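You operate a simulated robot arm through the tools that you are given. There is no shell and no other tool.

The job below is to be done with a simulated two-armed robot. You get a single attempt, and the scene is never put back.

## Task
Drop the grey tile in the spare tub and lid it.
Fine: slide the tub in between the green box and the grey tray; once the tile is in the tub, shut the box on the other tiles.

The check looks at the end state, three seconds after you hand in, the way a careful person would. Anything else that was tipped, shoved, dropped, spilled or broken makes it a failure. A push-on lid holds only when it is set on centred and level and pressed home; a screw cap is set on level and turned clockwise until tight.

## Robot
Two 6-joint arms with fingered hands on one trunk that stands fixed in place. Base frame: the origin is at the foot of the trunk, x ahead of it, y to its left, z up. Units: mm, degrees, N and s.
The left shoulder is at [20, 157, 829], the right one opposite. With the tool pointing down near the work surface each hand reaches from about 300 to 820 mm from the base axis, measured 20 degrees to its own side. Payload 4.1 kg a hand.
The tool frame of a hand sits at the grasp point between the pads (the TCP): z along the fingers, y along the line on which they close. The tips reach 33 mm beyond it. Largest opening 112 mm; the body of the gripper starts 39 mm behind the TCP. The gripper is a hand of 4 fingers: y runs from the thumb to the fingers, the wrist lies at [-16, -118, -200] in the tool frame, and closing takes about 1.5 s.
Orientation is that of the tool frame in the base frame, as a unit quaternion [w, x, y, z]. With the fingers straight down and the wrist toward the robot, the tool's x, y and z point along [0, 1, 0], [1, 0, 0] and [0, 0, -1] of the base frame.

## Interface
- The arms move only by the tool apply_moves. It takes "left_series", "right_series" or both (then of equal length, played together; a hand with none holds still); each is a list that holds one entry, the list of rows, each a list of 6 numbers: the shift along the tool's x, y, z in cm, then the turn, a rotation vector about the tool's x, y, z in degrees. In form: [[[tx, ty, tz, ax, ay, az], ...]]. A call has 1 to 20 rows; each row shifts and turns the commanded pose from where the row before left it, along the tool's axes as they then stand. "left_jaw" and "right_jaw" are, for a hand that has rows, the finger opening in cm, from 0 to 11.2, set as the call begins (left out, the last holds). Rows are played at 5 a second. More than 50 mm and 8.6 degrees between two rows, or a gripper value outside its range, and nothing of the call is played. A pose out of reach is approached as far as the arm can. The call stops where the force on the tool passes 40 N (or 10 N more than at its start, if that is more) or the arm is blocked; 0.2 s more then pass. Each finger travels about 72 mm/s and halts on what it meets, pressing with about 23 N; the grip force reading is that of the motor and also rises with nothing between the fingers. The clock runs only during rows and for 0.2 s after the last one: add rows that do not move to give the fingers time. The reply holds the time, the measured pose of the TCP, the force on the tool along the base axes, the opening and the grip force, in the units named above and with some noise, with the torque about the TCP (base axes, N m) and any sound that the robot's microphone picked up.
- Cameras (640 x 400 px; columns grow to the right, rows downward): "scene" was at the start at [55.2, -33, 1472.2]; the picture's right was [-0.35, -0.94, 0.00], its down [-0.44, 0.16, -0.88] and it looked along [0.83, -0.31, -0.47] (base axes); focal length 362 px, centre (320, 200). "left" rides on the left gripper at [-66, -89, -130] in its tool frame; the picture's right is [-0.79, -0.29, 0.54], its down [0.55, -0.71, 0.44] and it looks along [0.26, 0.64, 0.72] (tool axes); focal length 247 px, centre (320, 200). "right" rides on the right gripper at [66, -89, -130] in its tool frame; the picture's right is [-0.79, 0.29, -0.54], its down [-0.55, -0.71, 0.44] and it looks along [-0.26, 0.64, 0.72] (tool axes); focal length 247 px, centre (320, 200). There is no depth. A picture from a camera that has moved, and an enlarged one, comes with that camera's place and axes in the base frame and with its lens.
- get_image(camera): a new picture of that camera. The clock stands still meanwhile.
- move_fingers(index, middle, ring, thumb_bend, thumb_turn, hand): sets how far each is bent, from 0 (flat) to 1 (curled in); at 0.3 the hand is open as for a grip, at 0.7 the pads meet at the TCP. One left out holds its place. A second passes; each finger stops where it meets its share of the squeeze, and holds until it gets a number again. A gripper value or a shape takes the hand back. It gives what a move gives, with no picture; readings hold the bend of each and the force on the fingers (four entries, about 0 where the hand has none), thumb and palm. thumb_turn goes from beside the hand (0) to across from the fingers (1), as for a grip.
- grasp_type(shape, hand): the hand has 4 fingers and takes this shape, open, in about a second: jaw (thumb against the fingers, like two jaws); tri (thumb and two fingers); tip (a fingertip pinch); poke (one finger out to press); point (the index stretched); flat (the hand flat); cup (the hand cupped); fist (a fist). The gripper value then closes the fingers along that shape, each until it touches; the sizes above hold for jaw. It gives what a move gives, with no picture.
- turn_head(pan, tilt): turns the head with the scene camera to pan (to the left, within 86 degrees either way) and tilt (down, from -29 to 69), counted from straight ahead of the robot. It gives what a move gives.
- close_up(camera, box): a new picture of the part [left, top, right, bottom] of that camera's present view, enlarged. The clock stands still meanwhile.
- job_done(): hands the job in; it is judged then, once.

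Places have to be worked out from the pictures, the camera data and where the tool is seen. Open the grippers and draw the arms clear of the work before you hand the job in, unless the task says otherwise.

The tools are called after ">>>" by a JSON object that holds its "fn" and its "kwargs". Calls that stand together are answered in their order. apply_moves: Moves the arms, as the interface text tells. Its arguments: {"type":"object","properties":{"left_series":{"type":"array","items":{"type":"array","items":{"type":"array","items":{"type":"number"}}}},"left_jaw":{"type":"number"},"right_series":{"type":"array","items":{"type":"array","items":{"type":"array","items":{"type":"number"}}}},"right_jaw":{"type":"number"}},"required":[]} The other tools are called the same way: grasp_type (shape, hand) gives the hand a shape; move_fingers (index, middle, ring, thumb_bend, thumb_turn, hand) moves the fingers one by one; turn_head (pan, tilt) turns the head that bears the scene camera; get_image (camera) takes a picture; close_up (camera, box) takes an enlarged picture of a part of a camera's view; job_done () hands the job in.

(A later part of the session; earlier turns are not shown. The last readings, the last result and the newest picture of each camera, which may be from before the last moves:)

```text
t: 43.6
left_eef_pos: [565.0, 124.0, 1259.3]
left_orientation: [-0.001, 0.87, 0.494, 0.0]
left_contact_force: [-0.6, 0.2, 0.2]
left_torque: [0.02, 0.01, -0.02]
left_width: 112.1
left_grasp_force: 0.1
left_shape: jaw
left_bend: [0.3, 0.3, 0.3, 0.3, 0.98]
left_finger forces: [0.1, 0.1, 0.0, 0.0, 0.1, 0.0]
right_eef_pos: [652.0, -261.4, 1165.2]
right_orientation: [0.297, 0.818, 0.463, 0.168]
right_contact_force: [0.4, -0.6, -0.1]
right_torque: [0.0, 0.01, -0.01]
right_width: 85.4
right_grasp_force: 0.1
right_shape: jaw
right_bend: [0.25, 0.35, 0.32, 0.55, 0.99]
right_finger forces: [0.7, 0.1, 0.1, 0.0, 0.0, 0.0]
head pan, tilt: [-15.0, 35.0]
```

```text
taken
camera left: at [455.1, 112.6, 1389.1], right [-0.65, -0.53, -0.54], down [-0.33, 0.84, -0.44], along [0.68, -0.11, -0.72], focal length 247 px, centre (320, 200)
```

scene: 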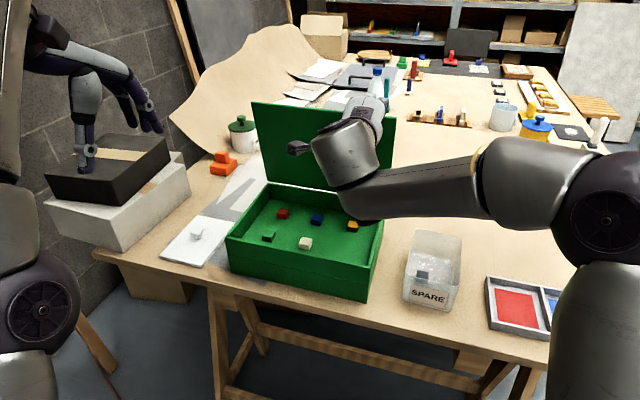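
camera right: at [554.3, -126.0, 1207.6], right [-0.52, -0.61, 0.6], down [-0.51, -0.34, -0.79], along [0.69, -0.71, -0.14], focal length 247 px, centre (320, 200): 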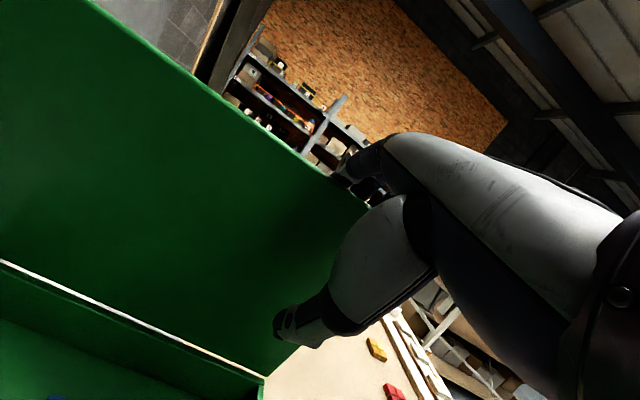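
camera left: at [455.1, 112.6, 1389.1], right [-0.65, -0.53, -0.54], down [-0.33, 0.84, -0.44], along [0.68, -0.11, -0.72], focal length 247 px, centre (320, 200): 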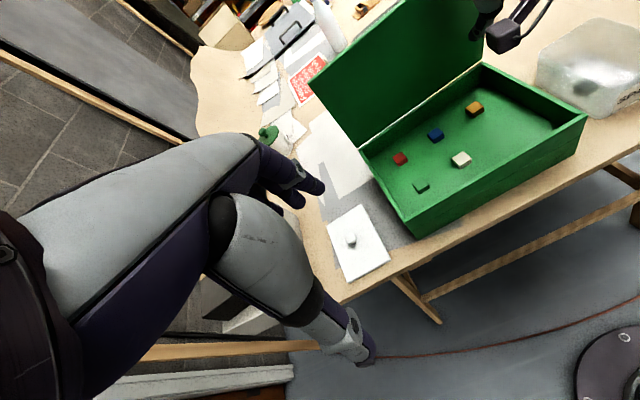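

Forces are near zero with the lid already past vertical, so the hinge seems damped. I keep following the arc, toward the robot and slightly down.

>>> {"fn": "apply_moves", "kwargs": {"right_series": [[[0, -0.93, -0.45, 0, 0, 0], [0, -0.93, -0.45, 0, 0, 0], [0, -0.93, -0.45, 0, 0, 0], [0, -0.93, -0.45, 0, 0, 0], [0, 0, 0, 0, 0, 0]]]}}

>>> {"fn": "get_image", "kwargs": {"camera": "right"}}

>>> {"fn": "get_image", "kwargs": {"camera": "scene"}}

```text
t: 44.8
left_eef_pos: [566.0, 124.0, 1259.6]
left_orientation: [0.0, 0.87, 0.493, -0.001]
left_contact_force: [-0.1, 0.3, -0.7]
left_torque: [0.0, 0.04, -0.02]
left_width: 111.8
left_grasp_force: 0.1
left_shape: jaw
left_bend: [0.3, 0.3, 0.3, 0.3, 0.98]
left_finger forces: [0.0, 0.0, 0.0, 0.0, 0.1, 0.0]
right_eef_pos: [617.6, -240.7, 1154.8]
right_orientation: [0.298, 0.817, 0.464, 0.169]
right_contact_force: [1.4, -1.1, 0.3]
right_torque: [0.01, 0.04, -0.05]
right_width: 85.3
right_grasp_force: 0.1
right_shape: jaw
right_bend: [0.25, 0.35, 0.32, 0.55, 0.99]
right_finger forces: [0.5, 0.0, 0.0, 0.1, 0.0, 0.0]
head pan, tilt: [-15.0, 35.0]
```

```text
taken
camera right: at [519.8, -105.0, 1197.9], right [-0.52, -0.61, 0.6], down [-0.51, -0.34, -0.79], along [0.69, -0.71, -0.14], focal length 247 px, centre (320, 200)
```

right: 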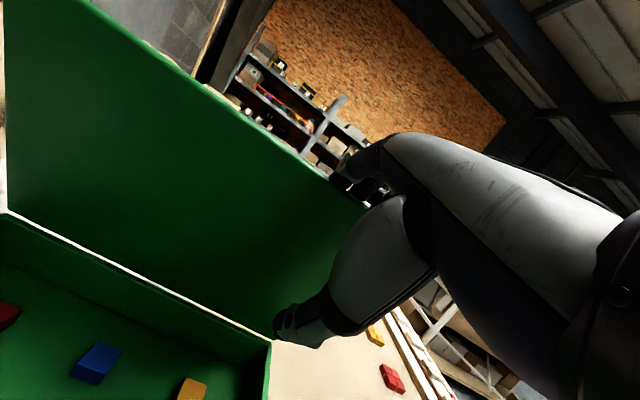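

```text
taken
```

scene: 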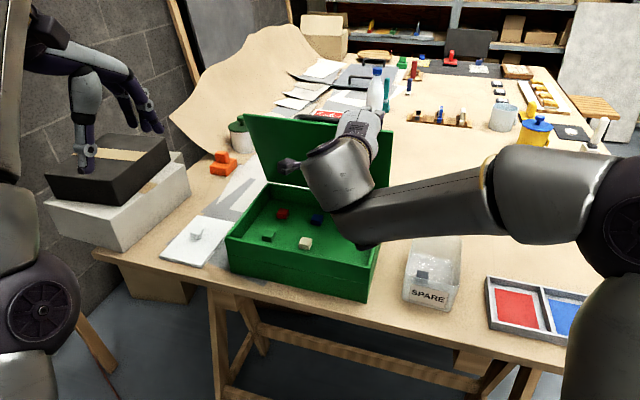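

The lid stays where I leave it, so the hinge holds by friction. I continue down the arc to about 50° open.

>>> {"fn": "apply_moves", "kwargs": {"right_series": [[[0, -1.15, -0.35, 0, 0, 0], [0, -1.18, -0.3, 0, 0, 0], [0, -1.2, -0.2, 0, 0, 0], [0, -1.2, -0.2, 0, 0, 0], [0, -1.22, -0.1, 0, 0, 0], [0, -1.22, -0.05, 0, 0, 0], [0, 0, 0, 0, 0, 0]]]}}

>>> {"fn": "get_image", "kwargs": {"camera": "right"}}

>>> {"fn": "get_image", "kwargs": {"camera": "scene"}}

>>> {"fn": "get_image", "kwargs": {"camera": "left"}}

```text
t: 46.4
left_eef_pos: [564.5, 123.7, 1258.3]
left_orientation: [-0.001, 0.87, 0.493, 0.0]
left_contact_force: [-0.4, -1.0, 0.3]
left_torque: [0.02, -0.04, -0.01]
left_width: 112.0
left_grasp_force: 0.0
left_shape: jaw
left_bend: [0.3, 0.3, 0.3, 0.3, 0.98]
left_finger forces: [0.0, 0.1, 0.1, 0.0, 0.0, 0.0]
right_eef_pos: [563.2, -207.2, 1117.9]
right_orientation: [0.297, 0.818, 0.464, 0.169]
right_contact_force: [0.6, 0.6, 0.5]
right_torque: [0.0, 0.02, 0.03]
right_width: 85.4
right_grasp_force: 0.1
right_shape: jaw
right_bend: [0.25, 0.35, 0.32, 0.55, 0.99]
right_finger forces: [0.2, 0.0, 0.0, 0.0, 0.0, 0.0]
head pan, tilt: [-15.0, 35.0]
```

```text
taken
camera right: at [465.6, -72.2, 1160.9], right [-0.52, -0.61, 0.6], down [-0.51, -0.34, -0.79], along [0.69, -0.71, -0.14], focal length 247 px, centre (320, 200)
```

right: 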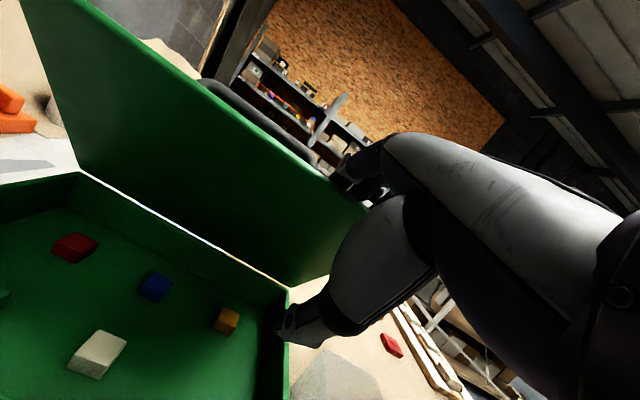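

```text
taken
```

scene: 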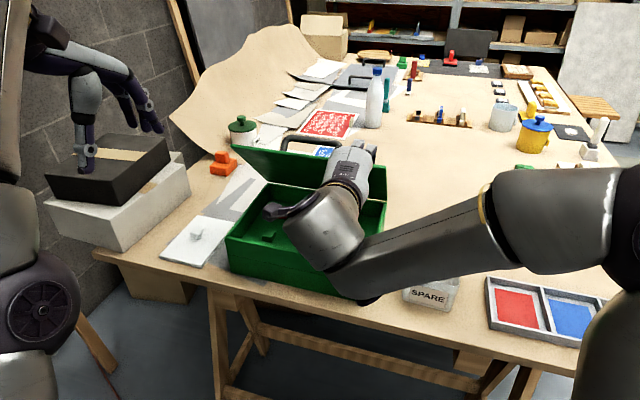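

```text
taken
camera left: at [455.1, 112.6, 1389.1], right [-0.65, -0.53, -0.54], down [-0.33, 0.84, -0.44], along [0.68, -0.11, -0.72], focal length 247 px, centre (320, 200)
```

left: 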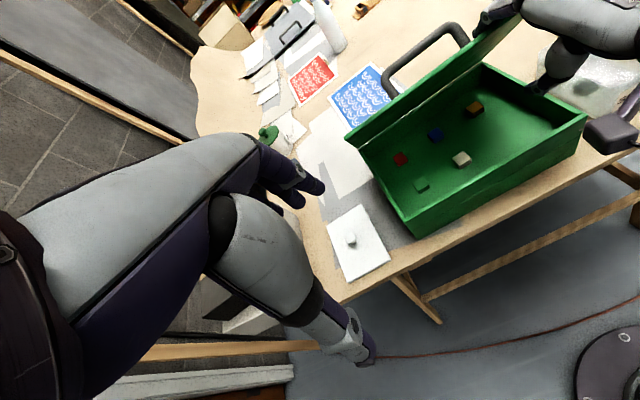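

The lid is at about 50° and still follows; its outer face carries a grey handle at centre. I continue along the arc to about 30°.

>>> {"fn": "apply_moves", "kwargs": {"right_series": [[[0, -1.31, 0.01, 0, 0, 0], [0, -1.34, 0.12, 0, 0, 0], [0, -1.36, 0.23, 0, 0, 0], [0, -1.36, 0.3, 0, 0, 0], [0, -1.35, 0.44, 0, 0, 0], [0, -1.34, 0.51, 0, 0, 0], [0, 0, 0, 0, 0, 0]]]}}

>>> {"fn": "get_image", "kwargs": {"camera": "right"}}

>>> {"fn": "get_image", "kwargs": {"camera": "scene"}}

>>> {"fn": "get_image", "kwargs": {"camera": "left"}}

```text
t: 48.0
left_eef_pos: [565.6, 123.4, 1259.8]
left_orientation: [0.0, 0.87, 0.493, 0.0]
left_contact_force: [-0.4, -0.1, 0.6]
left_torque: [0.01, -0.01, 0.01]
left_width: 111.9
left_grasp_force: 0.1
left_shape: jaw
left_bend: [0.3, 0.3, 0.3, 0.3, 0.98]
left_finger forces: [0.1, 0.0, 0.1, 0.0, 0.1, 0.0]
right_eef_pos: [520.5, -180.5, 1054.6]
right_orientation: [0.298, 0.817, 0.464, 0.168]
right_contact_force: [-0.3, -0.7, -0.1]
right_torque: [0.04, -0.02, -0.02]
right_width: 85.5
right_grasp_force: 0.0
right_shape: jaw
right_bend: [0.25, 0.35, 0.32, 0.55, 0.99]
right_finger forces: [0.1, 0.1, 0.0, 0.0, 0.1, 0.1]
head pan, tilt: [-15.0, 35.0]
```

```text
taken
camera right: at [422.3, -45.4, 1096.7], right [-0.52, -0.61, 0.6], down [-0.51, -0.34, -0.79], along [0.69, -0.71, -0.14], focal length 247 px, centre (320, 200)
```

right: 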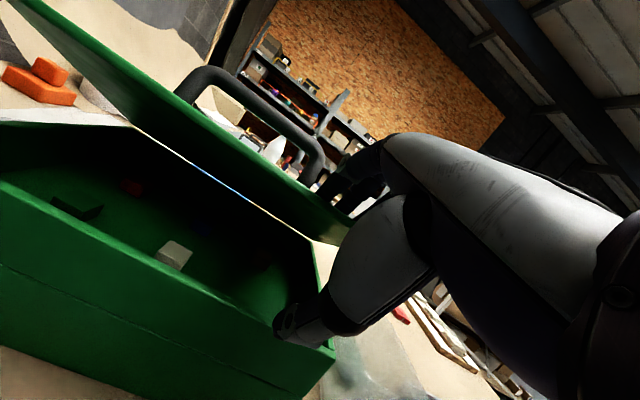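

```text
taken
```

scene: 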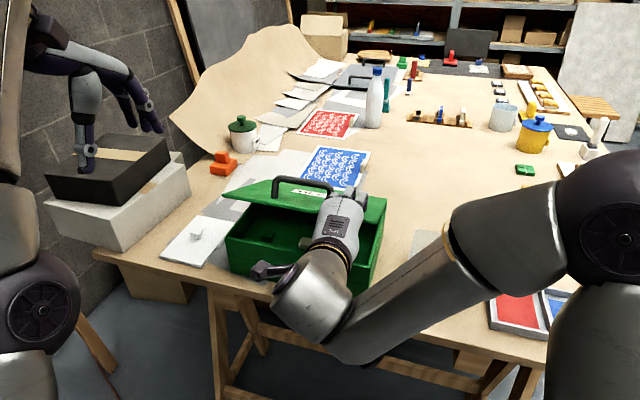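

```text
taken
camera left: at [455.1, 112.6, 1389.1], right [-0.65, -0.53, -0.54], down [-0.33, 0.84, -0.44], along [0.68, -0.11, -0.72], focal length 247 px, centre (320, 200)
```

left: 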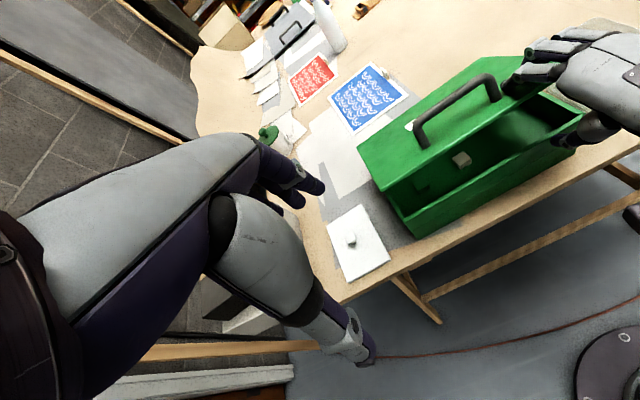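

The lid is around 30° and held by hinge friction (no force on the hand). I back the hand out along the finger direction, away from the lid, to push it down from above next.

>>> {"fn": "apply_moves", "kwargs": {"right_series": [[[0, 0, -1, 0, 0, 0], [0, 0, -2, 0, 0, 0], [0, 0, -3, 0, 0, 0], [0, 0, -3, 0, 0, 0], [0, 0, -4, 0, 0, 0], [0, 0, 0, 0, 0, 0]]]}}

>>> {"fn": "get_image", "kwargs": {"camera": "right"}}

>>> {"fn": "get_image", "kwargs": {"camera": "left"}}

```text
t: 49.4
left_eef_pos: [565.1, 122.1, 1259.4]
left_orientation: [0.0, 0.87, 0.493, 0.0]
left_contact_force: [0.6, -0.7, -0.3]
left_torque: [-0.03, 0.04, 0.01]
left_width: 111.9
left_grasp_force: 0.1
left_shape: jaw
left_bend: [0.3, 0.3, 0.3, 0.3, 0.98]
left_finger forces: [0.1, 0.0, 0.1, 0.0, 0.0, 0.0]
right_eef_pos: [448.7, -138.1, 1152.7]
right_orientation: [0.298, 0.817, 0.463, 0.168]
right_contact_force: [0.5, -0.2, -0.3]
right_torque: [-0.01, 0.01, 0.0]
right_width: 85.2
right_grasp_force: 0.1
right_shape: jaw
right_bend: [0.26, 0.35, 0.32, 0.55, 0.99]
right_finger forces: [0.0, 0.1, 0.0, 0.0, 0.1, 0.0]
head pan, tilt: [-15.0, 35.0]
```

```text
taken
camera right: at [350.5, -2.7, 1195.6], right [-0.52, -0.61, 0.6], down [-0.51, -0.34, -0.79], along [0.69, -0.71, -0.14], focal length 247 px, centre (320, 200)
```

right: 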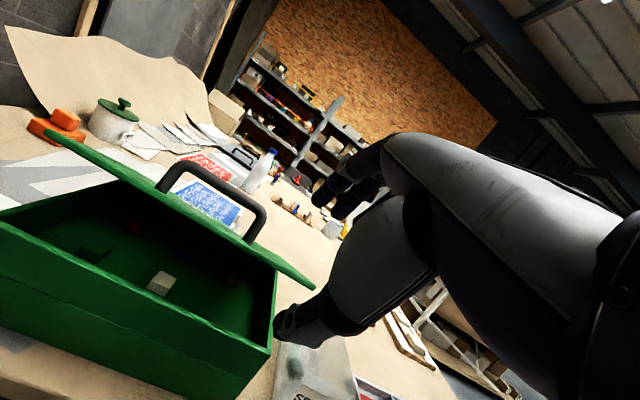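

```text
taken
camera left: at [455.2, 112.6, 1389.1], right [-0.65, -0.53, -0.54], down [-0.33, 0.84, -0.44], along [0.68, -0.11, -0.72], focal length 247 px, centre (320, 200)
```

left: 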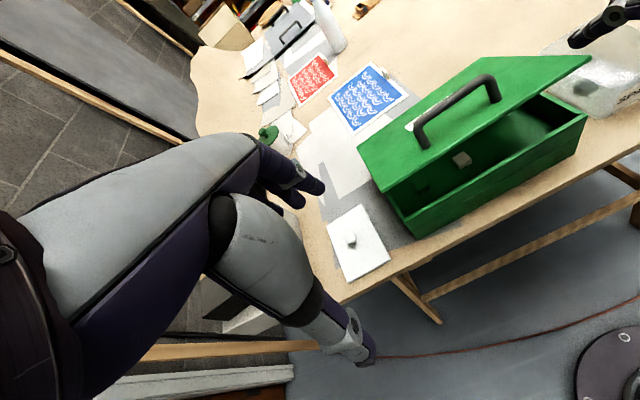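

The lid stays propped at about 28° on its own. I straighten the hand to point down, close the fingers, and bring it above the lid's right front part, clear of the handle.

>>> {"fn": "apply_moves", "kwargs": {"right_series": [[[0, 0, 0, 8, 0, 0], [0, 0, 0, 8, 0, 0], [0, 0, 0, 8, 0, 0], [0, 0, 0, 8, 0, 0], [0, 0, 0, 8, 0, 0], [-1.1, 3.5, -0.5, 0, 0, 0], [-1.1, 3.5, -0.5, 0, 0, 0], [0, 3.5, 0, 0, 0, 0], [0, 3.5, 0, 0, 0, 0], [0, 0, 0, 0, 0, 0]]], "right_jaw": 0}}

>>> {"fn": "get_image", "kwargs": {"camera": "right"}}

>>> {"fn": "get_image", "kwargs": {"camera": "left"}}

>>> {"fn": "get_image", "kwargs": {"camera": "scene"}}

```text
t: 51.6
left_eef_pos: [564.7, 123.9, 1259.2]
left_orientation: [0.0, 0.87, 0.493, 0.001]
left_contact_force: [0.8, -0.1, 0.4]
left_torque: [0.01, 0.03, -0.03]
left_width: 112.0
left_grasp_force: 0.0
left_shape: jaw
left_bend: [0.3, 0.3, 0.3, 0.3, 0.98]
left_finger forces: [0.1, 0.1, 0.0, 0.0, 0.1, 0.0]
right_eef_pos: [556.1, -231.3, 1164.4]
right_orientation: [0.0, 0.87, 0.493, 0.0]
right_contact_force: [1.0, -0.4, -0.2]
right_torque: [0.05, -0.02, -0.03]
right_width: 0.1
right_grasp_force: 22.7
right_shape: jaw
right_bend: [0.7, 0.7, 0.7, 0.5, 1.0]
right_finger forces: [0.0, 0.0, 0.0, 0.1, 0.0, 0.0]
head pan, tilt: [-15.0, 35.0]
```

```text
taken
camera right: at [512.9, -128.6, 1295.0], right [-0.16, -0.83, 0.54], down [-0.89, -0.11, -0.44], along [0.42, -0.55, -0.72], focal length 247 px, centre (320, 200)
```

right: 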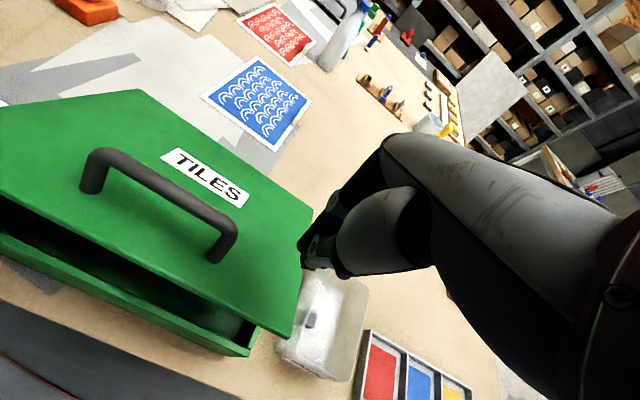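

```text
taken
camera left: at [455.0, 112.6, 1389.1], right [-0.65, -0.53, -0.54], down [-0.33, 0.84, -0.44], along [0.68, -0.11, -0.72], focal length 247 px, centre (320, 200)
```

left: 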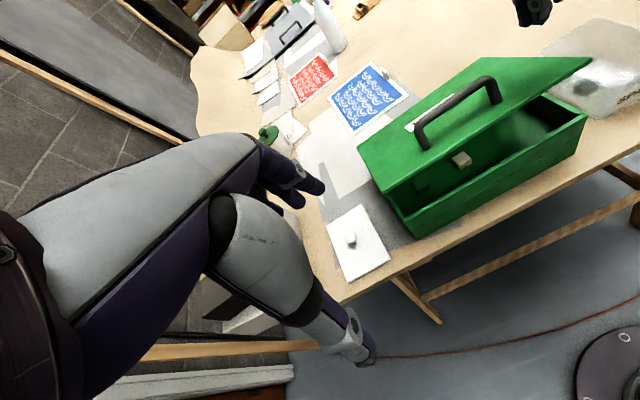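

```text
taken
```

scene: 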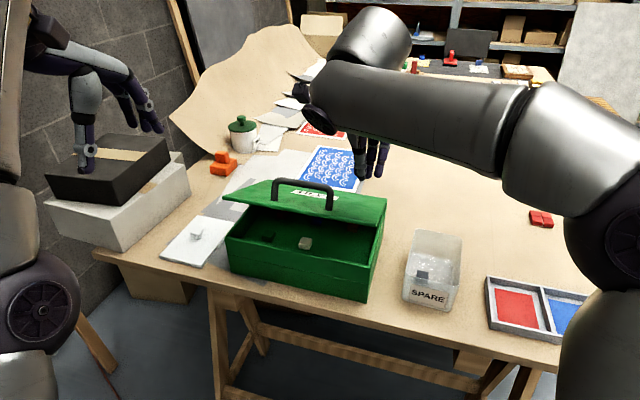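

The lid reads "TILES", and its handle's right end is at about v≈139, well clear of the fingers at v≈90. I press down slowly, watching the force.

>>> {"fn": "apply_moves", "kwargs": {"right_series": [[[0.5, 0, 2, 0, 0, 0], [0, 0, 2, 0, 0, 0], [0, 0, 2, 0, 0, 0], [0, 0, 1, 0, 0, 0], [0, 0, 1, 0, 0, 0], [0, 0, 1, 0, 0, 0], [0, 0, 1, 0, 0, 0], [0, 0, 1, 0, 0, 0], [0, 0, 0, 0, 0, 0]]]}}

>>> {"fn": "get_image", "kwargs": {"camera": "right"}}

>>> {"fn": "get_image", "kwargs": {"camera": "left"}}

```text
t: 53.6
left_eef_pos: [564.6, 123.7, 1259.5]
left_orientation: [0.0, 0.87, 0.494, 0.0]
left_contact_force: [-0.2, 0.4, -0.3]
left_torque: [0.01, -0.01, -0.01]
left_width: 112.0
left_grasp_force: 0.1
left_shape: jaw
left_bend: [0.3, 0.3, 0.3, 0.3, 0.98]
left_finger forces: [0.1, 0.0, 0.0, 0.0, 0.0, 0.0]
right_eef_pos: [557.7, -225.6, 1054.7]
right_orientation: [0.0, 0.87, 0.493, 0.0]
right_contact_force: [-0.4, 0.7, 0.4]
right_torque: [0.01, 0.0, 0.01]
right_width: 0.0
right_grasp_force: 23.2
right_shape: jaw
right_bend: [0.7, 0.7, 0.7, 0.5, 1.0]
right_finger forces: [0.0, 0.1, 0.0, 0.1, 0.1, 0.0]
head pan, tilt: [-15.0, 35.0]
```

```text
taken
camera right: at [514.7, -122.2, 1184.5], right [-0.16, -0.83, 0.54], down [-0.89, -0.11, -0.44], along [0.42, -0.55, -0.72], focal length 247 px, centre (320, 200)
```

right: 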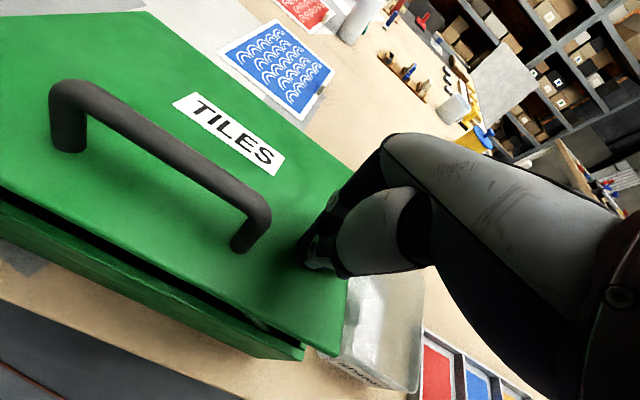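

```text
taken
camera left: at [455.1, 112.6, 1389.1], right [-0.65, -0.53, -0.54], down [-0.33, 0.84, -0.44], along [0.68, -0.11, -0.72], focal length 247 px, centre (320, 200)
```

left: 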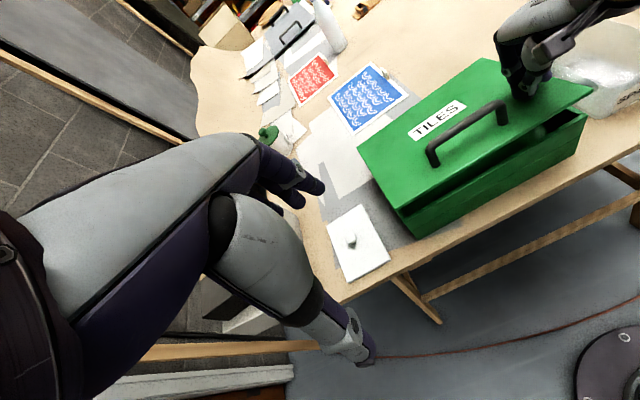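

The lid is going down with almost no resistance. I press the rest of the way in small steps.

>>> {"fn": "apply_moves", "kwargs": {"right_series": [[[0, 0, 1, 0, 0, 0], [0, 0, 1, 0, 0, 0], [0, 0, 0.6, 0, 0, 0], [0, 0, 0.5, 0, 0, 0], [0, 0, 0.4, 0, 0, 0], [0, 0, 0.4, 0, 0, 0], [0, 0, 0.3, 0, 0, 0], [0, 0, 0.3, 0, 0, 0], [0, 0, 0.3, 0, 0, 0], [0, 0, 0, 0, 0, 0]]]}}

>>> {"fn": "get_image", "kwargs": {"camera": "right"}}

>>> {"fn": "get_image", "kwargs": {"camera": "left"}}

```text
t: 55.0
left_eef_pos: [565.5, 123.7, 1260.6]
left_orientation: [0.0, 0.87, 0.493, 0.0]
left_contact_force: [-1.0, 0.5, 0.7]
left_torque: [-0.03, -0.06, 0.0]
left_width: 112.2
left_grasp_force: 0.0
left_shape: jaw
left_bend: [0.3, 0.3, 0.3, 0.3, 0.98]
left_finger forces: [0.1, 0.0, 0.0, 0.0, 0.1, 0.0]
right_eef_pos: [560.9, -226.3, 1023.5]
right_orientation: [0.005, 0.87, 0.493, 0.007]
right_contact_force: [1.7, -1.5, 8.6]
right_torque: [-0.07, -0.01, 0.02]
right_width: 0.4
right_grasp_force: 22.6
right_shape: jaw
right_bend: [0.7, 0.7, 0.7, 0.5, 1.0]
right_finger forces: [0.0, 0.1, 0.0, 0.0, 0.0, 0.0]
head pan, tilt: [-15.0, 35.0]
stopped in row 7 (right hand): the force on the tool passed its limit at 44 N (the readings are from after the stop); the commanded pose is now the measured one
```

```text
taken
camera right: at [515.2, -122.3, 1152.1], right [-0.17, -0.83, 0.54], down [-0.89, -0.11, -0.45], along [0.43, -0.55, -0.71], focal length 247 px, centre (320, 200)
```

right: 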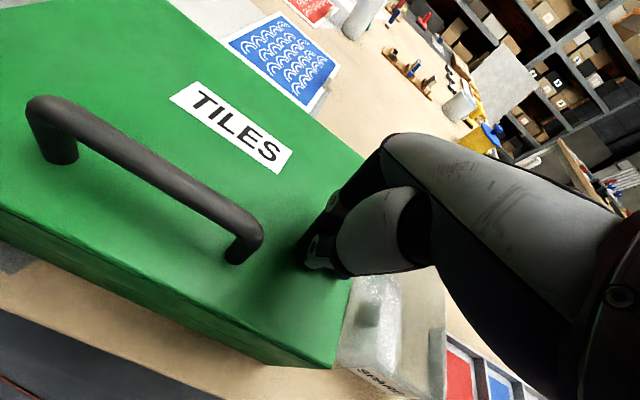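

```text
taken
camera left: at [454.8, 112.7, 1389.2], right [-0.65, -0.53, -0.54], down [-0.33, 0.84, -0.44], along [0.68, -0.11, -0.72], focal length 247 px, centre (320, 200)
```

left: 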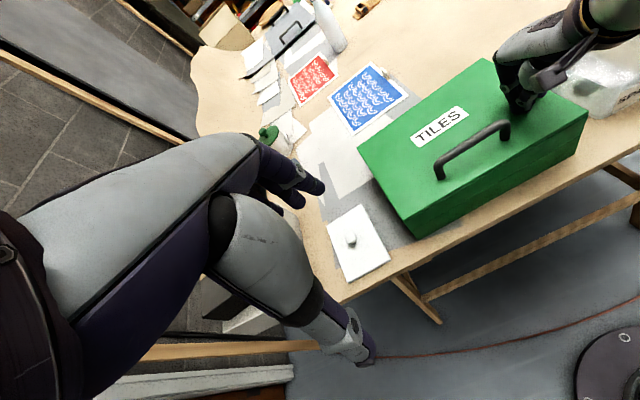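

The box is shut flush, with the lid top at about z≈990. I raise the right hand off and move it clear, and look closely at the tub's white lid and its knob.

>>> {"fn": "apply_moves", "kwargs": {"right_series": [[[0, 0, -2, 0, 0, 0], [0, 0, -4, 0, 0, 0], [0, 0, -4, 0, 0, 0], [0, 0, -4, 0, 0, 0], [0, 0, 0, 0, 0, 0]]]}}

>>> {"fn": "close_up", "kwargs": {"camera": "left", "box": [300, 190, 420, 290]}}

>>> {"fn": "close_up", "kwargs": {"camera": "scene", "box": [140, 190, 270, 280]}}

>>> {"fn": "get_image", "kwargs": {"camera": "scene"}}

```text
t: 56.2
left_eef_pos: [564.7, 122.7, 1258.7]
left_orientation: [0.0, 0.87, 0.494, 0.0]
left_contact_force: [0.5, -0.1, -0.2]
left_torque: [0.03, 0.01, 0.03]
left_width: 111.8
left_grasp_force: 0.1
left_shape: jaw
left_bend: [0.3, 0.3, 0.3, 0.3, 0.98]
left_finger forces: [0.0, 0.1, 0.0, 0.0, 0.0, 0.0]
right_eef_pos: [558.1, -225.2, 1161.4]
right_orientation: [0.003, 0.87, 0.494, 0.006]
right_contact_force: [-0.2, -0.2, 0.5]
right_torque: [-0.03, 0.03, -0.03]
right_width: 0.0
right_grasp_force: 23.1
right_shape: jaw
right_bend: [0.7, 0.7, 0.7, 0.5, 1.0]
right_finger forces: [0.1, 0.0, 0.1, 0.0, 0.0, 0.0]
head pan, tilt: [-15.0, 35.0]
```

```text
4.00 times, centred on (360, 240) of left
camera zoom: at [455.1, 112.6, 1389.1], right [-0.65, -0.53, -0.54], down [-0.33, 0.84, -0.44], along [0.68, -0.11, -0.72], focal length 988 px, centre (160, 40)
```

zoom: 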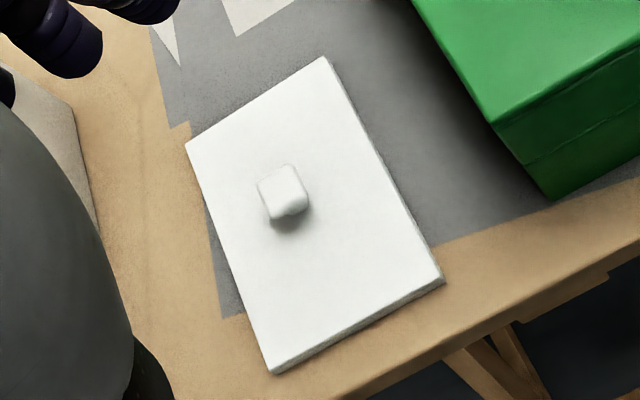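

```text
4.44 times, centred on (205, 235) of scene
camera zoom: at [54.8, -24.2, 1461.7], right [-0.26, -0.97, 0.0], down [-0.55, 0.15, -0.82], along [0.79, -0.21, -0.57], focal length 1608 px, centre (831, 44)
```

zoom: 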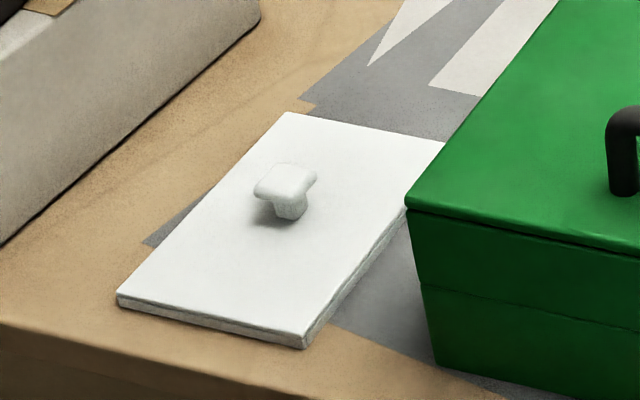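

```text
taken
```

scene: 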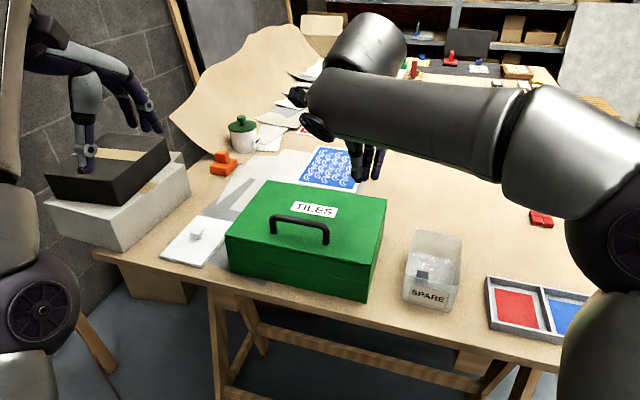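

The white lid is a ~105×157 mm plate aligned with the table. Its knob top is at (764,86,913) and its plate top is at z≈889. I park the right arm out to the right, turned so its camera can watch the tub, while the left hand will handle the lid.

>>> {"fn": "apply_moves", "kwargs": {"right_series": [[[-4, 0, -1, 0, 0, 0], [-4, 0, -1, 0, 0, 0], [-4, 0, 0, 0, 0, 0], [-4, 0, 0, 0, 0, 0], [-4, 0, 0, 0, 0, 0], [-4, 0, 0, 0, 0, 0], [-4, 0, 0, 0, 0, 0], [-4, 0, 0, 0, 0, 0], [-4, 0, 0, 0, 0, 0], [-4, 0, 0, 0, 0, 0], [-4, 0, 0, 0, 0, 0], [0, 0, 0, 0, 0, -8], [0, 0, 0, 0, 0, -8], [0, 0, 0, 0, 0, -8], [0, 0, 0, 0, 0, -8], [0, 0, 0, 0, 0, -8], [0, 0, 0, 0, 0, -8], [0, 0, 0, 0, 0, -8], [0, 0, 0, 0, 0, -8], [0, 0, 0, 0, 0, 0]]]}}

>>> {"fn": "get_image", "kwargs": {"camera": "right"}}

>>> {"fn": "get_image", "kwargs": {"camera": "scene"}}

```text
t: 60.4
left_eef_pos: [564.7, 124.2, 1258.9]
left_orientation: [0.0, 0.87, 0.493, 0.001]
left_contact_force: [0.0, 0.4, 0.6]
left_torque: [-0.01, -0.02, -0.01]
left_width: 112.0
left_grasp_force: 0.0
left_shape: jaw
left_bend: [0.3, 0.3, 0.3, 0.3, 0.98]
left_finger forces: [0.1, 0.0, 0.1, 0.0, 0.1, 0.0]
right_eef_pos: [332.2, -601.8, 1179.3]
right_orientation: [0.006, 0.476, 0.879, 0.002]
right_contact_force: [0.9, -0.1, 0.3]
right_torque: [-0.02, -0.03, 0.01]
right_width: 0.0
right_grasp_force: 23.5
right_shape: jaw
right_bend: [0.7, 0.7, 0.7, 0.5, 1.0]
right_finger forces: [0.0, 0.1, 0.0, 0.0, 0.0, 0.0]
head pan, tilt: [-15.0, 35.0]
```

```text
taken
camera right: at [219.2, -595.1, 1307.3], right [0.67, -0.51, 0.55], down [-0.29, -0.85, -0.44], along [0.69, 0.14, -0.71], focal length 247 px, centre (320, 200)
```

right: 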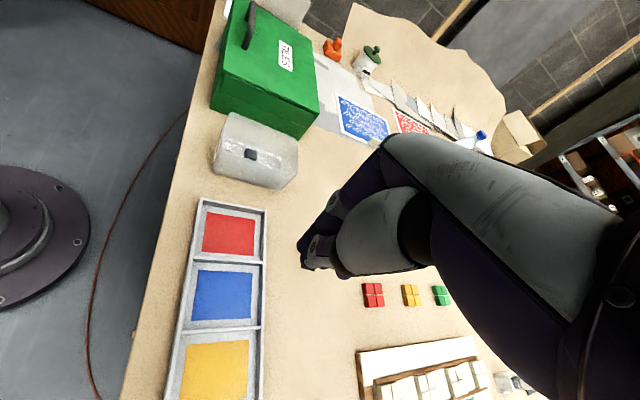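

```text
taken
```

scene: 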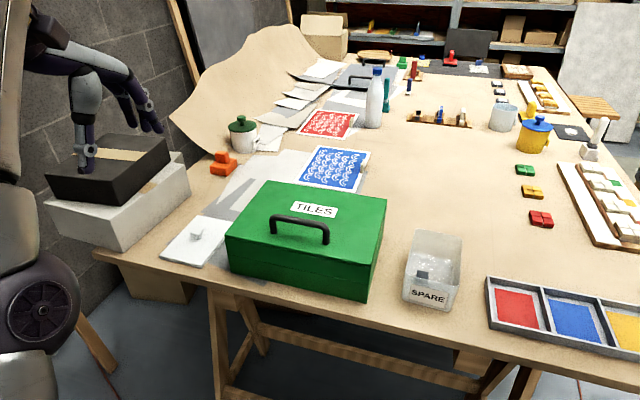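

Now the tub is visible from two opposing views. I enlarge both to fix its rim corners and yaw accurately.

>>> {"fn": "close_up", "kwargs": {"camera": "right", "box": [200, 100, 310, 200]}}

>>> {"fn": "close_up", "kwargs": {"camera": "scene", "box": [390, 215, 480, 315]}}

```text
4.00 times, centred on (255, 150) of right
camera zoom: at [219.2, -595.1, 1307.3], right [0.67, -0.51, 0.55], down [-0.29, -0.85, -0.44], along [0.69, 0.14, -0.71], focal length 988 px, centre (580, 400)
```

zoom: 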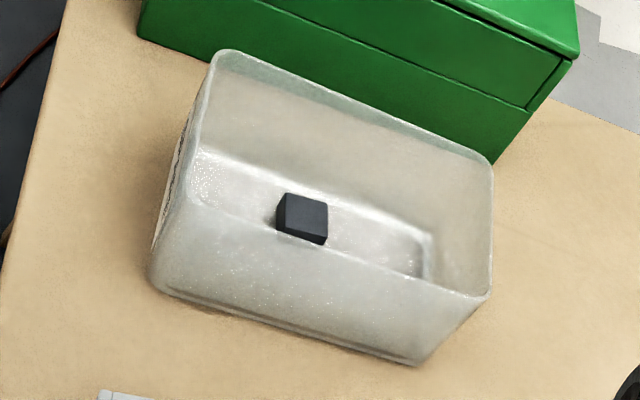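

```text
4.00 times, centred on (435, 265) of scene
camera zoom: at [54.7, -24.1, 1461.7], right [-0.26, -0.97, 0.0], down [-0.55, 0.15, -0.82], along [0.79, -0.21, -0.57], focal length 1447 px, centre (-140, -60)
```

zoom: 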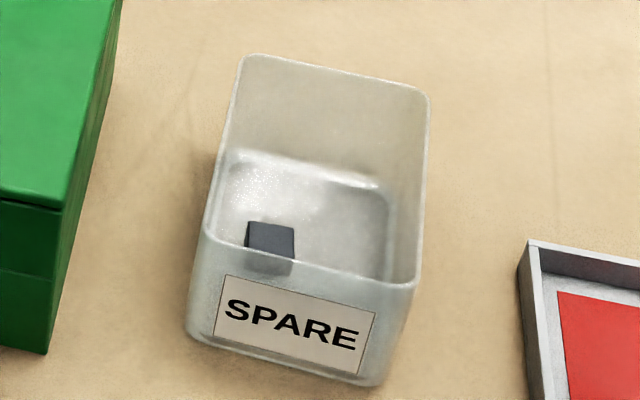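

The tub rim centre is at about (508,-386), rim z≈954, yaw −35°; the lid lies at yaw −31°. I set the left hand to a three-finger pinch and bring it above the lid's knob.

>>> {"fn": "grasp_type", "kwargs": {"hand": "left", "shape": "tri"}}

>>> {"fn": "apply_moves", "kwargs": {"left_series": [[[0, 0, 4, 0, 0, 0], [0, 0, 4, 0, 0, 0], [0, 0, 4, 0, 0, 0], [0, 0, 4, 0, 0, 0], [0, 0, 4, 0, 0, 0], [1.25, 3.64, 0, 0, 0, 0], [1.25, 3.64, 0, 0, 0, 0], [1.25, 3.64, 0, 0, 0, 0], [1.25, 3.64, 0, 0, 0, 0], [1.25, 3.64, 0, 0, 0, 0], [0, 0, 0, 0, 0, 0]]], "left_jaw": 6}}

>>> {"fn": "get_image", "kwargs": {"camera": "left"}}

>>> {"fn": "get_image", "kwargs": {"camera": "scene"}}

```text
t: 61.3
left_eef_pos: [564.2, 122.6, 1259.0]
left_orientation: [-0.001, 0.87, 0.493, 0.0]
left_contact_force: [0.2, 0.4, 0.8]
left_torque: [0.01, 0.02, -0.01]
left_width: 111.9
left_grasp_force: 0.0
left_shape: tri
left_bend: [0.3, 0.3, 0.99, 0.3, 0.98]
left_finger forces: [0.0, 0.0, 0.0, 0.0, 0.1, 0.0]
right_eef_pos: [333.0, -601.8, 1178.8]
right_orientation: [0.006, 0.477, 0.879, 0.003]
right_contact_force: [1.1, -0.8, -0.9]
right_torque: [0.0, 0.02, 0.0]
right_width: 0.0
right_grasp_force: 23.0
right_shape: jaw
right_bend: [0.7, 0.7, 0.7, 0.5, 1.0]
right_finger forces: [0.1, 0.0, 0.1, 0.1, 0.0, 0.0]
head pan, tilt: [-15.0, 35.0]
```

```text
t: 63.7
left_eef_pos: [716.0, 87.3, 1042.8]
left_orientation: [-0.001, 0.87, 0.492, 0.001]
left_contact_force: [0.0, -0.9, -0.1]
left_torque: [0.02, -0.01, 0.01]
left_width: 59.8
left_grasp_force: 0.0
left_shape: tri
left_bend: [0.76, 0.43, 0.99, 0.68, 1.0]
left_finger forces: [0.0, 0.0, 0.0, 0.0, 0.0, 0.0]
left hand out of reach, approached as far as the arm can: row 1, 9, 10
right_eef_pos: [333.1, -601.6, 1179.1]
right_orientation: [0.006, 0.476, 0.879, 0.003]
right_contact_force: [-0.7, -0.1, -0.5]
right_torque: [0.0, -0.03, -0.01]
right_width: 0.0
right_grasp_force: 22.6
right_shape: jaw
right_bend: [0.7, 0.7, 0.7, 0.5, 1.0]
right_finger forces: [0.1, 0.0, 0.0, 0.0, 0.0, 0.0]
head pan, tilt: [-15.0, 35.0]
```

```text
taken
camera left: at [607.5, 75.9, 1172.9], right [-0.65, -0.53, -0.54], down [-0.33, 0.84, -0.43], along [0.68, -0.11, -0.72], focal length 247 px, centre (320, 200)
```

left: 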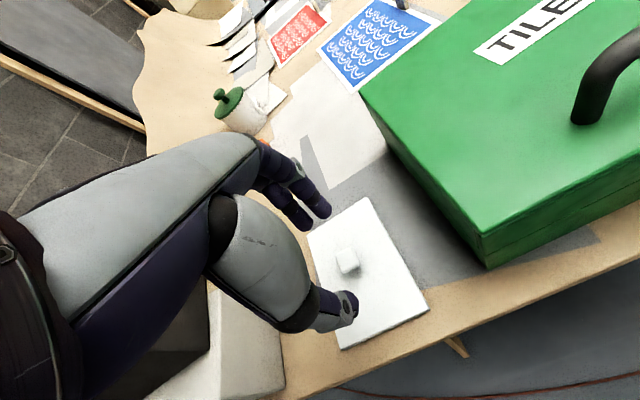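

```text
taken
```

scene: 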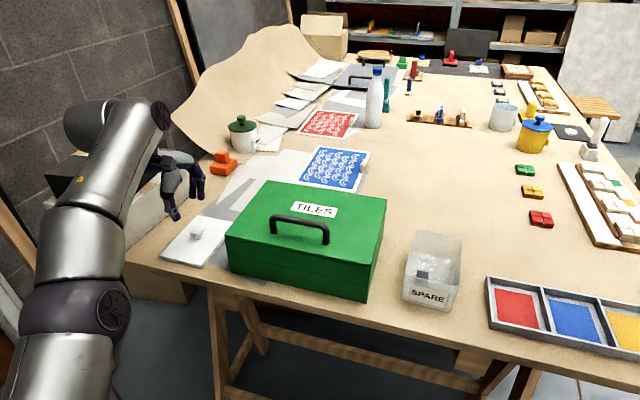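

The hand is near its reach limit at this height, but lower down reach improves. The boxes on the left stay over 130 mm away. I lower and see whether it converges on the knob position.

>>> {"fn": "apply_moves", "kwargs": {"left_series": [[[0, 0, 3, 0, 0, 0], [0, 0, 3, 0, 0, 0], [0, 0, 2.5, 0, 0, 0], [0, 0, 0, 0, 0, 0]]]}}

>>> {"fn": "get_image", "kwargs": {"camera": "left"}}

>>> {"fn": "get_image", "kwargs": {"camera": "scene"}}

```text
t: 64.7
left_eef_pos: [717.9, 87.2, 958.1]
left_orientation: [0.001, 0.87, 0.493, 0.0]
left_contact_force: [0.5, 0.1, 0.3]
left_torque: [-0.01, 0.02, -0.02]
left_width: 60.1
left_grasp_force: 0.2
left_shape: tri
left_bend: [0.76, 0.43, 0.99, 0.68, 1.0]
left_finger forces: [0.1, 0.0, 0.0, 0.0, 0.0, 0.1]
right_eef_pos: [333.0, -602.3, 1178.6]
right_orientation: [0.005, 0.476, 0.879, 0.002]
right_contact_force: [-0.3, -0.1, 0.4]
right_torque: [-0.03, 0.02, -0.02]
right_width: 0.0
right_grasp_force: 22.8
right_shape: jaw
right_bend: [0.7, 0.7, 0.7, 0.5, 1.0]
right_finger forces: [0.0, 0.0, 0.1, 0.0, 0.1, 0.1]
head pan, tilt: [-15.0, 35.0]
```

```text
taken
camera left: at [607.2, 76.0, 1087.6], right [-0.65, -0.53, -0.54], down [-0.33, 0.84, -0.44], along [0.68, -0.11, -0.72], focal length 247 px, centre (320, 200)
```

left: 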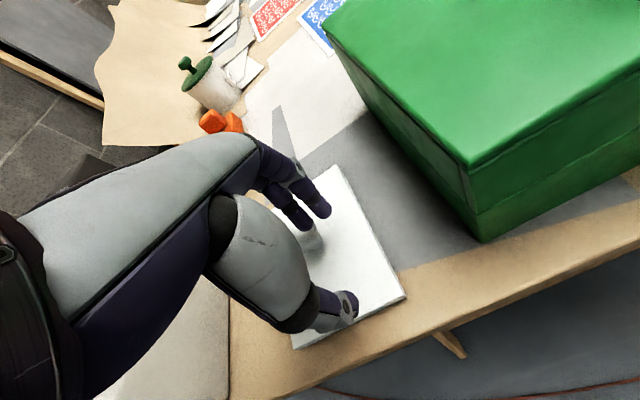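

```text
taken
```

scene: 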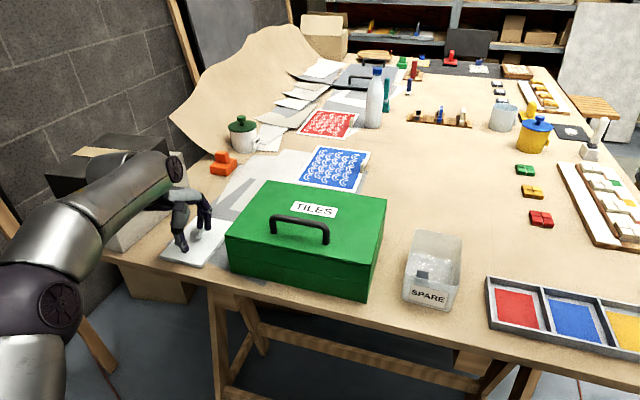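

The commanded pose was clamped short: I'm at (718,87,958), about 45 mm shy of the knob, with the fingertips still above it. I raise 1 cm and move the remaining distance forward.

>>> {"fn": "apply_moves", "kwargs": {"left_series": [[[0, 0, -1, 0, 0, 0], [0.95, 2.05, 0, 0, 0, 0], [0.95, 2.05, 0, 0, 0, 0], [0, 0, 0, 0, 0, 0]]]}}

>>> {"fn": "get_image", "kwargs": {"camera": "left"}}

>>> {"fn": "close_up", "kwargs": {"camera": "scene", "box": [130, 170, 260, 280]}}

```text
t: 65.7
left_eef_pos: [744.2, 84.2, 965.6]
left_orientation: [0.0, 0.87, 0.493, 0.0]
left_contact_force: [0.0, -0.1, 0.6]
left_torque: [-0.01, -0.01, -0.01]
left_width: 60.5
left_grasp_force: 0.0
left_shape: tri
left_bend: [0.76, 0.43, 0.99, 0.68, 1.0]
left_finger forces: [0.0, 0.0, 0.0, 0.0, 0.1, 0.0]
left hand out of reach, approached as far as the arm can: row 3
right_eef_pos: [333.4, -602.7, 1178.5]
right_orientation: [0.005, 0.476, 0.879, 0.003]
right_contact_force: [0.6, 0.3, -0.1]
right_torque: [-0.02, -0.01, 0.03]
right_width: 0.3
right_grasp_force: 23.2
right_shape: jaw
right_bend: [0.7, 0.7, 0.7, 0.5, 1.0]
right_finger forces: [0.1, 0.1, 0.0, 0.1, 0.0, 0.1]
head pan, tilt: [-15.0, 35.0]
```

```text
taken
camera left: at [634.7, 72.1, 1095.7], right [-0.65, -0.53, -0.54], down [-0.33, 0.84, -0.44], along [0.68, -0.11, -0.72], focal length 247 px, centre (320, 200)
```

left: 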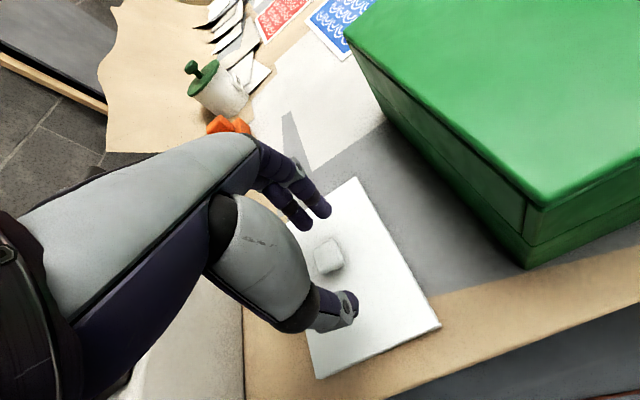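

```text
3.64 times, centred on (195, 225) of scene
camera zoom: at [54.8, -24.2, 1461.7], right [-0.26, -0.97, 0.0], down [-0.55, 0.15, -0.82], along [0.79, -0.21, -0.57], focal length 1315 px, centre (774, 109)
```

zoom: 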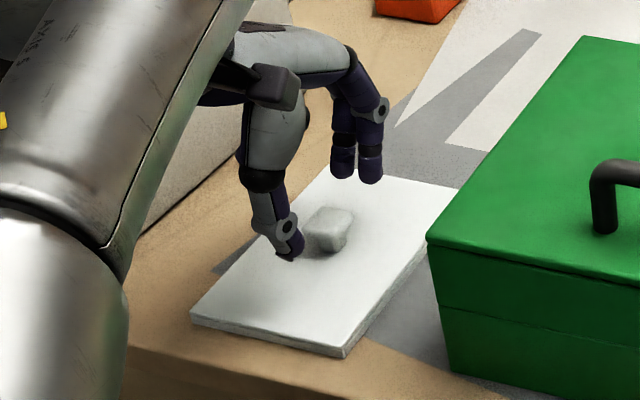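

The reach limit is about 20 mm short at this height, but it grows as the hand gets lower. The knob is already between thumb and fingers, so I open to 8 cm, lower around it, and then advance.

>>> {"fn": "apply_moves", "kwargs": {"left_series": [[[0, 0, 0, 0, 0, 0], [0, 0, 0, 0, 0, 0], [0, 0, 1.2, 0, 0, 0], [0.3, 0.3, 1.2, 0, 0, 0], [0.3, 0.3, 1.0, 0, 0, 0], [0, 0, 0, 0, 0, 0]]], "left_jaw": 8}}

>>> {"fn": "get_image", "kwargs": {"camera": "left"}}

>>> {"fn": "close_up", "kwargs": {"camera": "scene", "box": [130, 170, 260, 280]}}

```text
t: 67.1
left_eef_pos: [751.6, 85.5, 931.6]
left_orientation: [0.0, 0.87, 0.493, 0.0]
left_contact_force: [0.3, 0.2, 0.3]
left_torque: [-0.04, 0.02, 0.03]
left_width: 79.4
left_grasp_force: 0.0
left_shape: tri
left_bend: [0.26, 0.37, 0.99, 0.58, 0.99]
left_finger forces: [0.0, 0.0, 0.0, 0.0, 0.0, 0.0]
right_eef_pos: [333.3, -602.1, 1178.6]
right_orientation: [0.006, 0.477, 0.879, 0.003]
right_contact_force: [0.3, -0.3, 0.4]
right_torque: [-0.02, 0.0, 0.0]
right_width: 0.4
right_grasp_force: 23.2
right_shape: jaw
right_bend: [0.7, 0.7, 0.7, 0.5, 1.0]
right_finger forces: [0.0, 0.0, 0.0, 0.0, 0.0, 0.0]
head pan, tilt: [-15.0, 35.0]
```

```text
taken
camera left: at [642.5, 75.5, 1062.0], right [-0.65, -0.53, -0.54], down [-0.33, 0.84, -0.44], along [0.68, -0.11, -0.72], focal length 247 px, centre (320, 200)
```

left: 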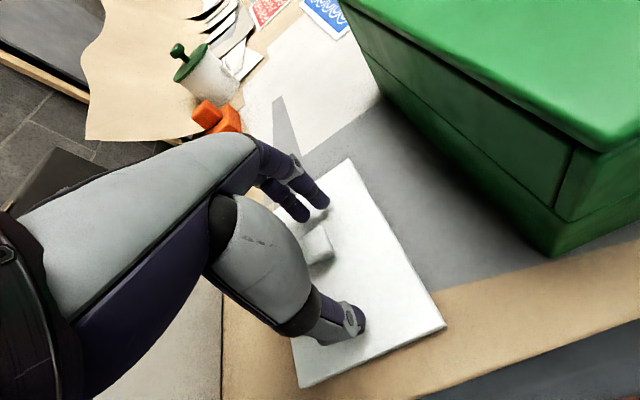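

```text
3.64 times, centred on (195, 225) of scene
camera zoom: at [54.7, -24.2, 1461.7], right [-0.26, -0.97, 0.0], down [-0.55, 0.15, -0.82], along [0.79, -0.21, -0.57], focal length 1315 px, centre (774, 109)
```

zoom: 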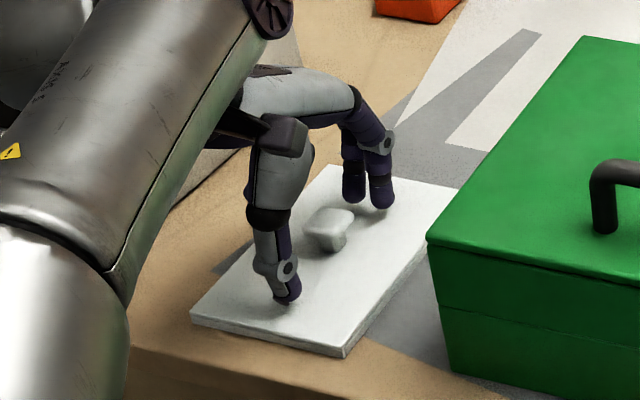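

The knob is between the fingers, about 11 mm toward the far side. I advance 11 mm and lower a few millimetres more.

>>> {"fn": "apply_moves", "kwargs": {"left_series": [[[0, 0.55, 0.3, 0, 0, 0], [0, 0.55, 0.3, 0, 0, 0], [0, 0, 0, 0, 0, 0]]]}}

>>> {"fn": "close_up", "kwargs": {"camera": "left", "box": [250, 160, 450, 360]}}

>>> {"fn": "close_up", "kwargs": {"camera": "scene", "box": [150, 180, 250, 270]}}

```text
t: 67.9
left_eef_pos: [754.3, 84.4, 928.1]
left_orientation: [0.0, 0.87, 0.494, 0.0]
left_contact_force: [-0.6, 0.7, 0.3]
left_torque: [0.01, 0.0, 0.0]
left_width: 79.8
left_grasp_force: 0.3
left_shape: tri
left_bend: [0.26, 0.37, 0.99, 0.58, 0.99]
left_finger forces: [0.1, 0.0, 0.1, 0.0, 0.0, 0.0]
left hand out of reach, approached as far as the arm can: row 1, 2
right_eef_pos: [331.7, -602.5, 1178.6]
right_orientation: [0.005, 0.476, 0.879, 0.003]
right_contact_force: [-0.3, 0.6, 1.2]
right_torque: [0.02, 0.02, 0.01]
right_width: 0.0
right_grasp_force: 23.8
right_shape: jaw
right_bend: [0.7, 0.7, 0.7, 0.5, 1.0]
right_finger forces: [0.0, 0.0, 0.0, 0.1, 0.0, 0.0]
head pan, tilt: [-15.0, 35.0]
```

```text
2.00 times, centred on (350, 260) of left
camera zoom: at [644.0, 72.8, 1058.0], right [-0.65, -0.53, -0.54], down [-0.33, 0.84, -0.44], along [0.68, -0.11, -0.72], focal length 494 px, centre (260, 80)
```

zoom: 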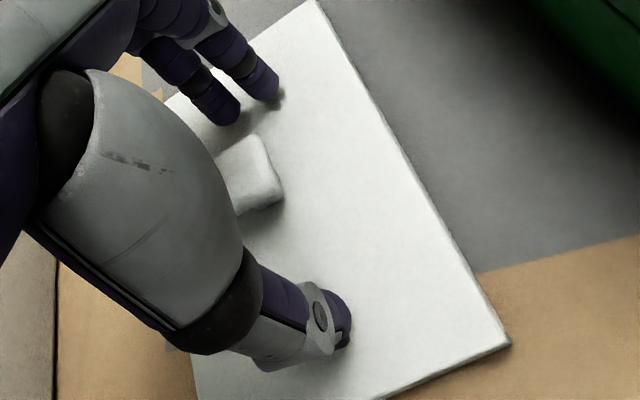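

```text
4.44 times, centred on (200, 225) of scene
camera zoom: at [54.8, -24.2, 1461.7], right [-0.26, -0.97, 0.0], down [-0.55, 0.15, -0.82], along [0.79, -0.21, -0.57], focal length 1608 px, centre (853, 89)
```

zoom: 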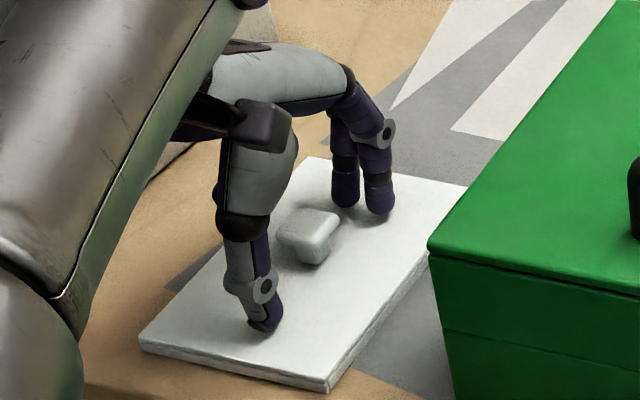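

The hand is at its limit, but the knob sits between thumb and fingers, 8 mm off centre, which is still within the closing range. I close the fingers on it.

>>> {"fn": "apply_moves", "kwargs": {"left_series": [[[0, 0, 0, 0, 0, 0], [0, 0, 0, 0, 0, 0], [0, 0, 0, 0, 0, 0], [0, 0, 0, 0, 0, 0], [0, 0, 0, 0, 0, 0], [0, 0, 0, 0, 0, 0], [0, 0, 0, 0, 0, 0]]], "left_jaw": 0}}

>>> {"fn": "close_up", "kwargs": {"camera": "left", "box": [250, 160, 450, 360]}}

>>> {"fn": "close_up", "kwargs": {"camera": "scene", "box": [150, 180, 250, 270]}}

```text
t: 69.5
left_eef_pos: [754.4, 83.6, 928.3]
left_orientation: [0.001, 0.87, 0.493, 0.001]
left_contact_force: [0.9, 0.4, -0.2]
left_torque: [0.0, 0.02, 0.0]
left_width: 9.3
left_grasp_force: 22.9
left_shape: tri
left_bend: [0.7, 0.61, 1.0, 0.76, 1.0]
left_finger forces: [6.7, 12.5, 0.1, 0.1, 19.1, 0.1]
right_eef_pos: [332.5, -602.6, 1179.8]
right_orientation: [0.005, 0.476, 0.88, 0.003]
right_contact_force: [0.6, -0.4, 0.3]
right_torque: [0.01, 0.0, 0.04]
right_width: 0.0
right_grasp_force: 22.8
right_shape: jaw
right_bend: [0.7, 0.7, 0.7, 0.5, 1.0]
right_finger forces: [0.0, 0.0, 0.1, 0.0, 0.1, 0.0]
head pan, tilt: [-15.0, 35.0]
```

```text
2.00 times, centred on (350, 260) of left
camera zoom: at [644.0, 72.8, 1058.1], right [-0.65, -0.53, -0.54], down [-0.33, 0.84, -0.44], along [0.68, -0.11, -0.72], focal length 494 px, centre (260, 80)
```

zoom: 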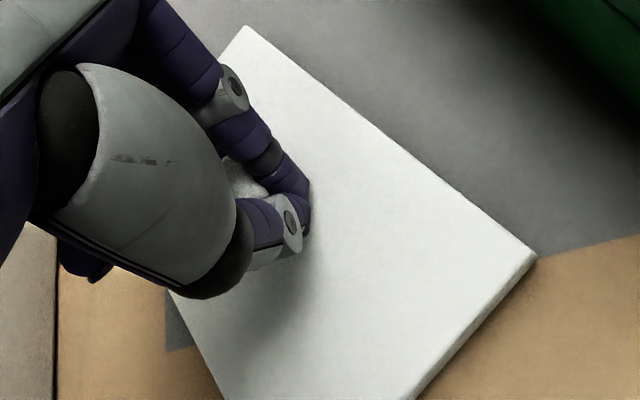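

```text
4.44 times, centred on (200, 225) of scene
camera zoom: at [54.8, -24.2, 1461.7], right [-0.26, -0.97, 0.0], down [-0.55, 0.15, -0.82], along [0.79, -0.21, -0.57], focal length 1608 px, centre (853, 89)
```

zoom: 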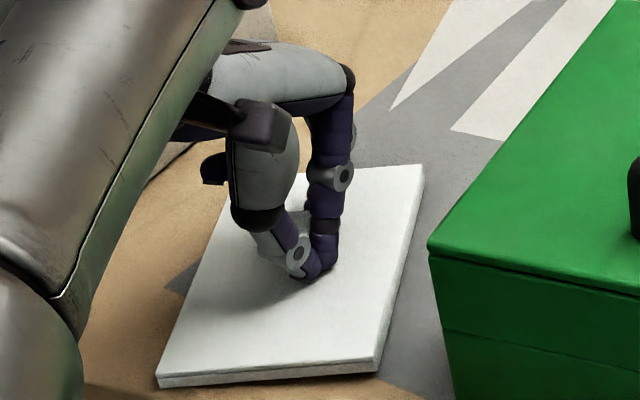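

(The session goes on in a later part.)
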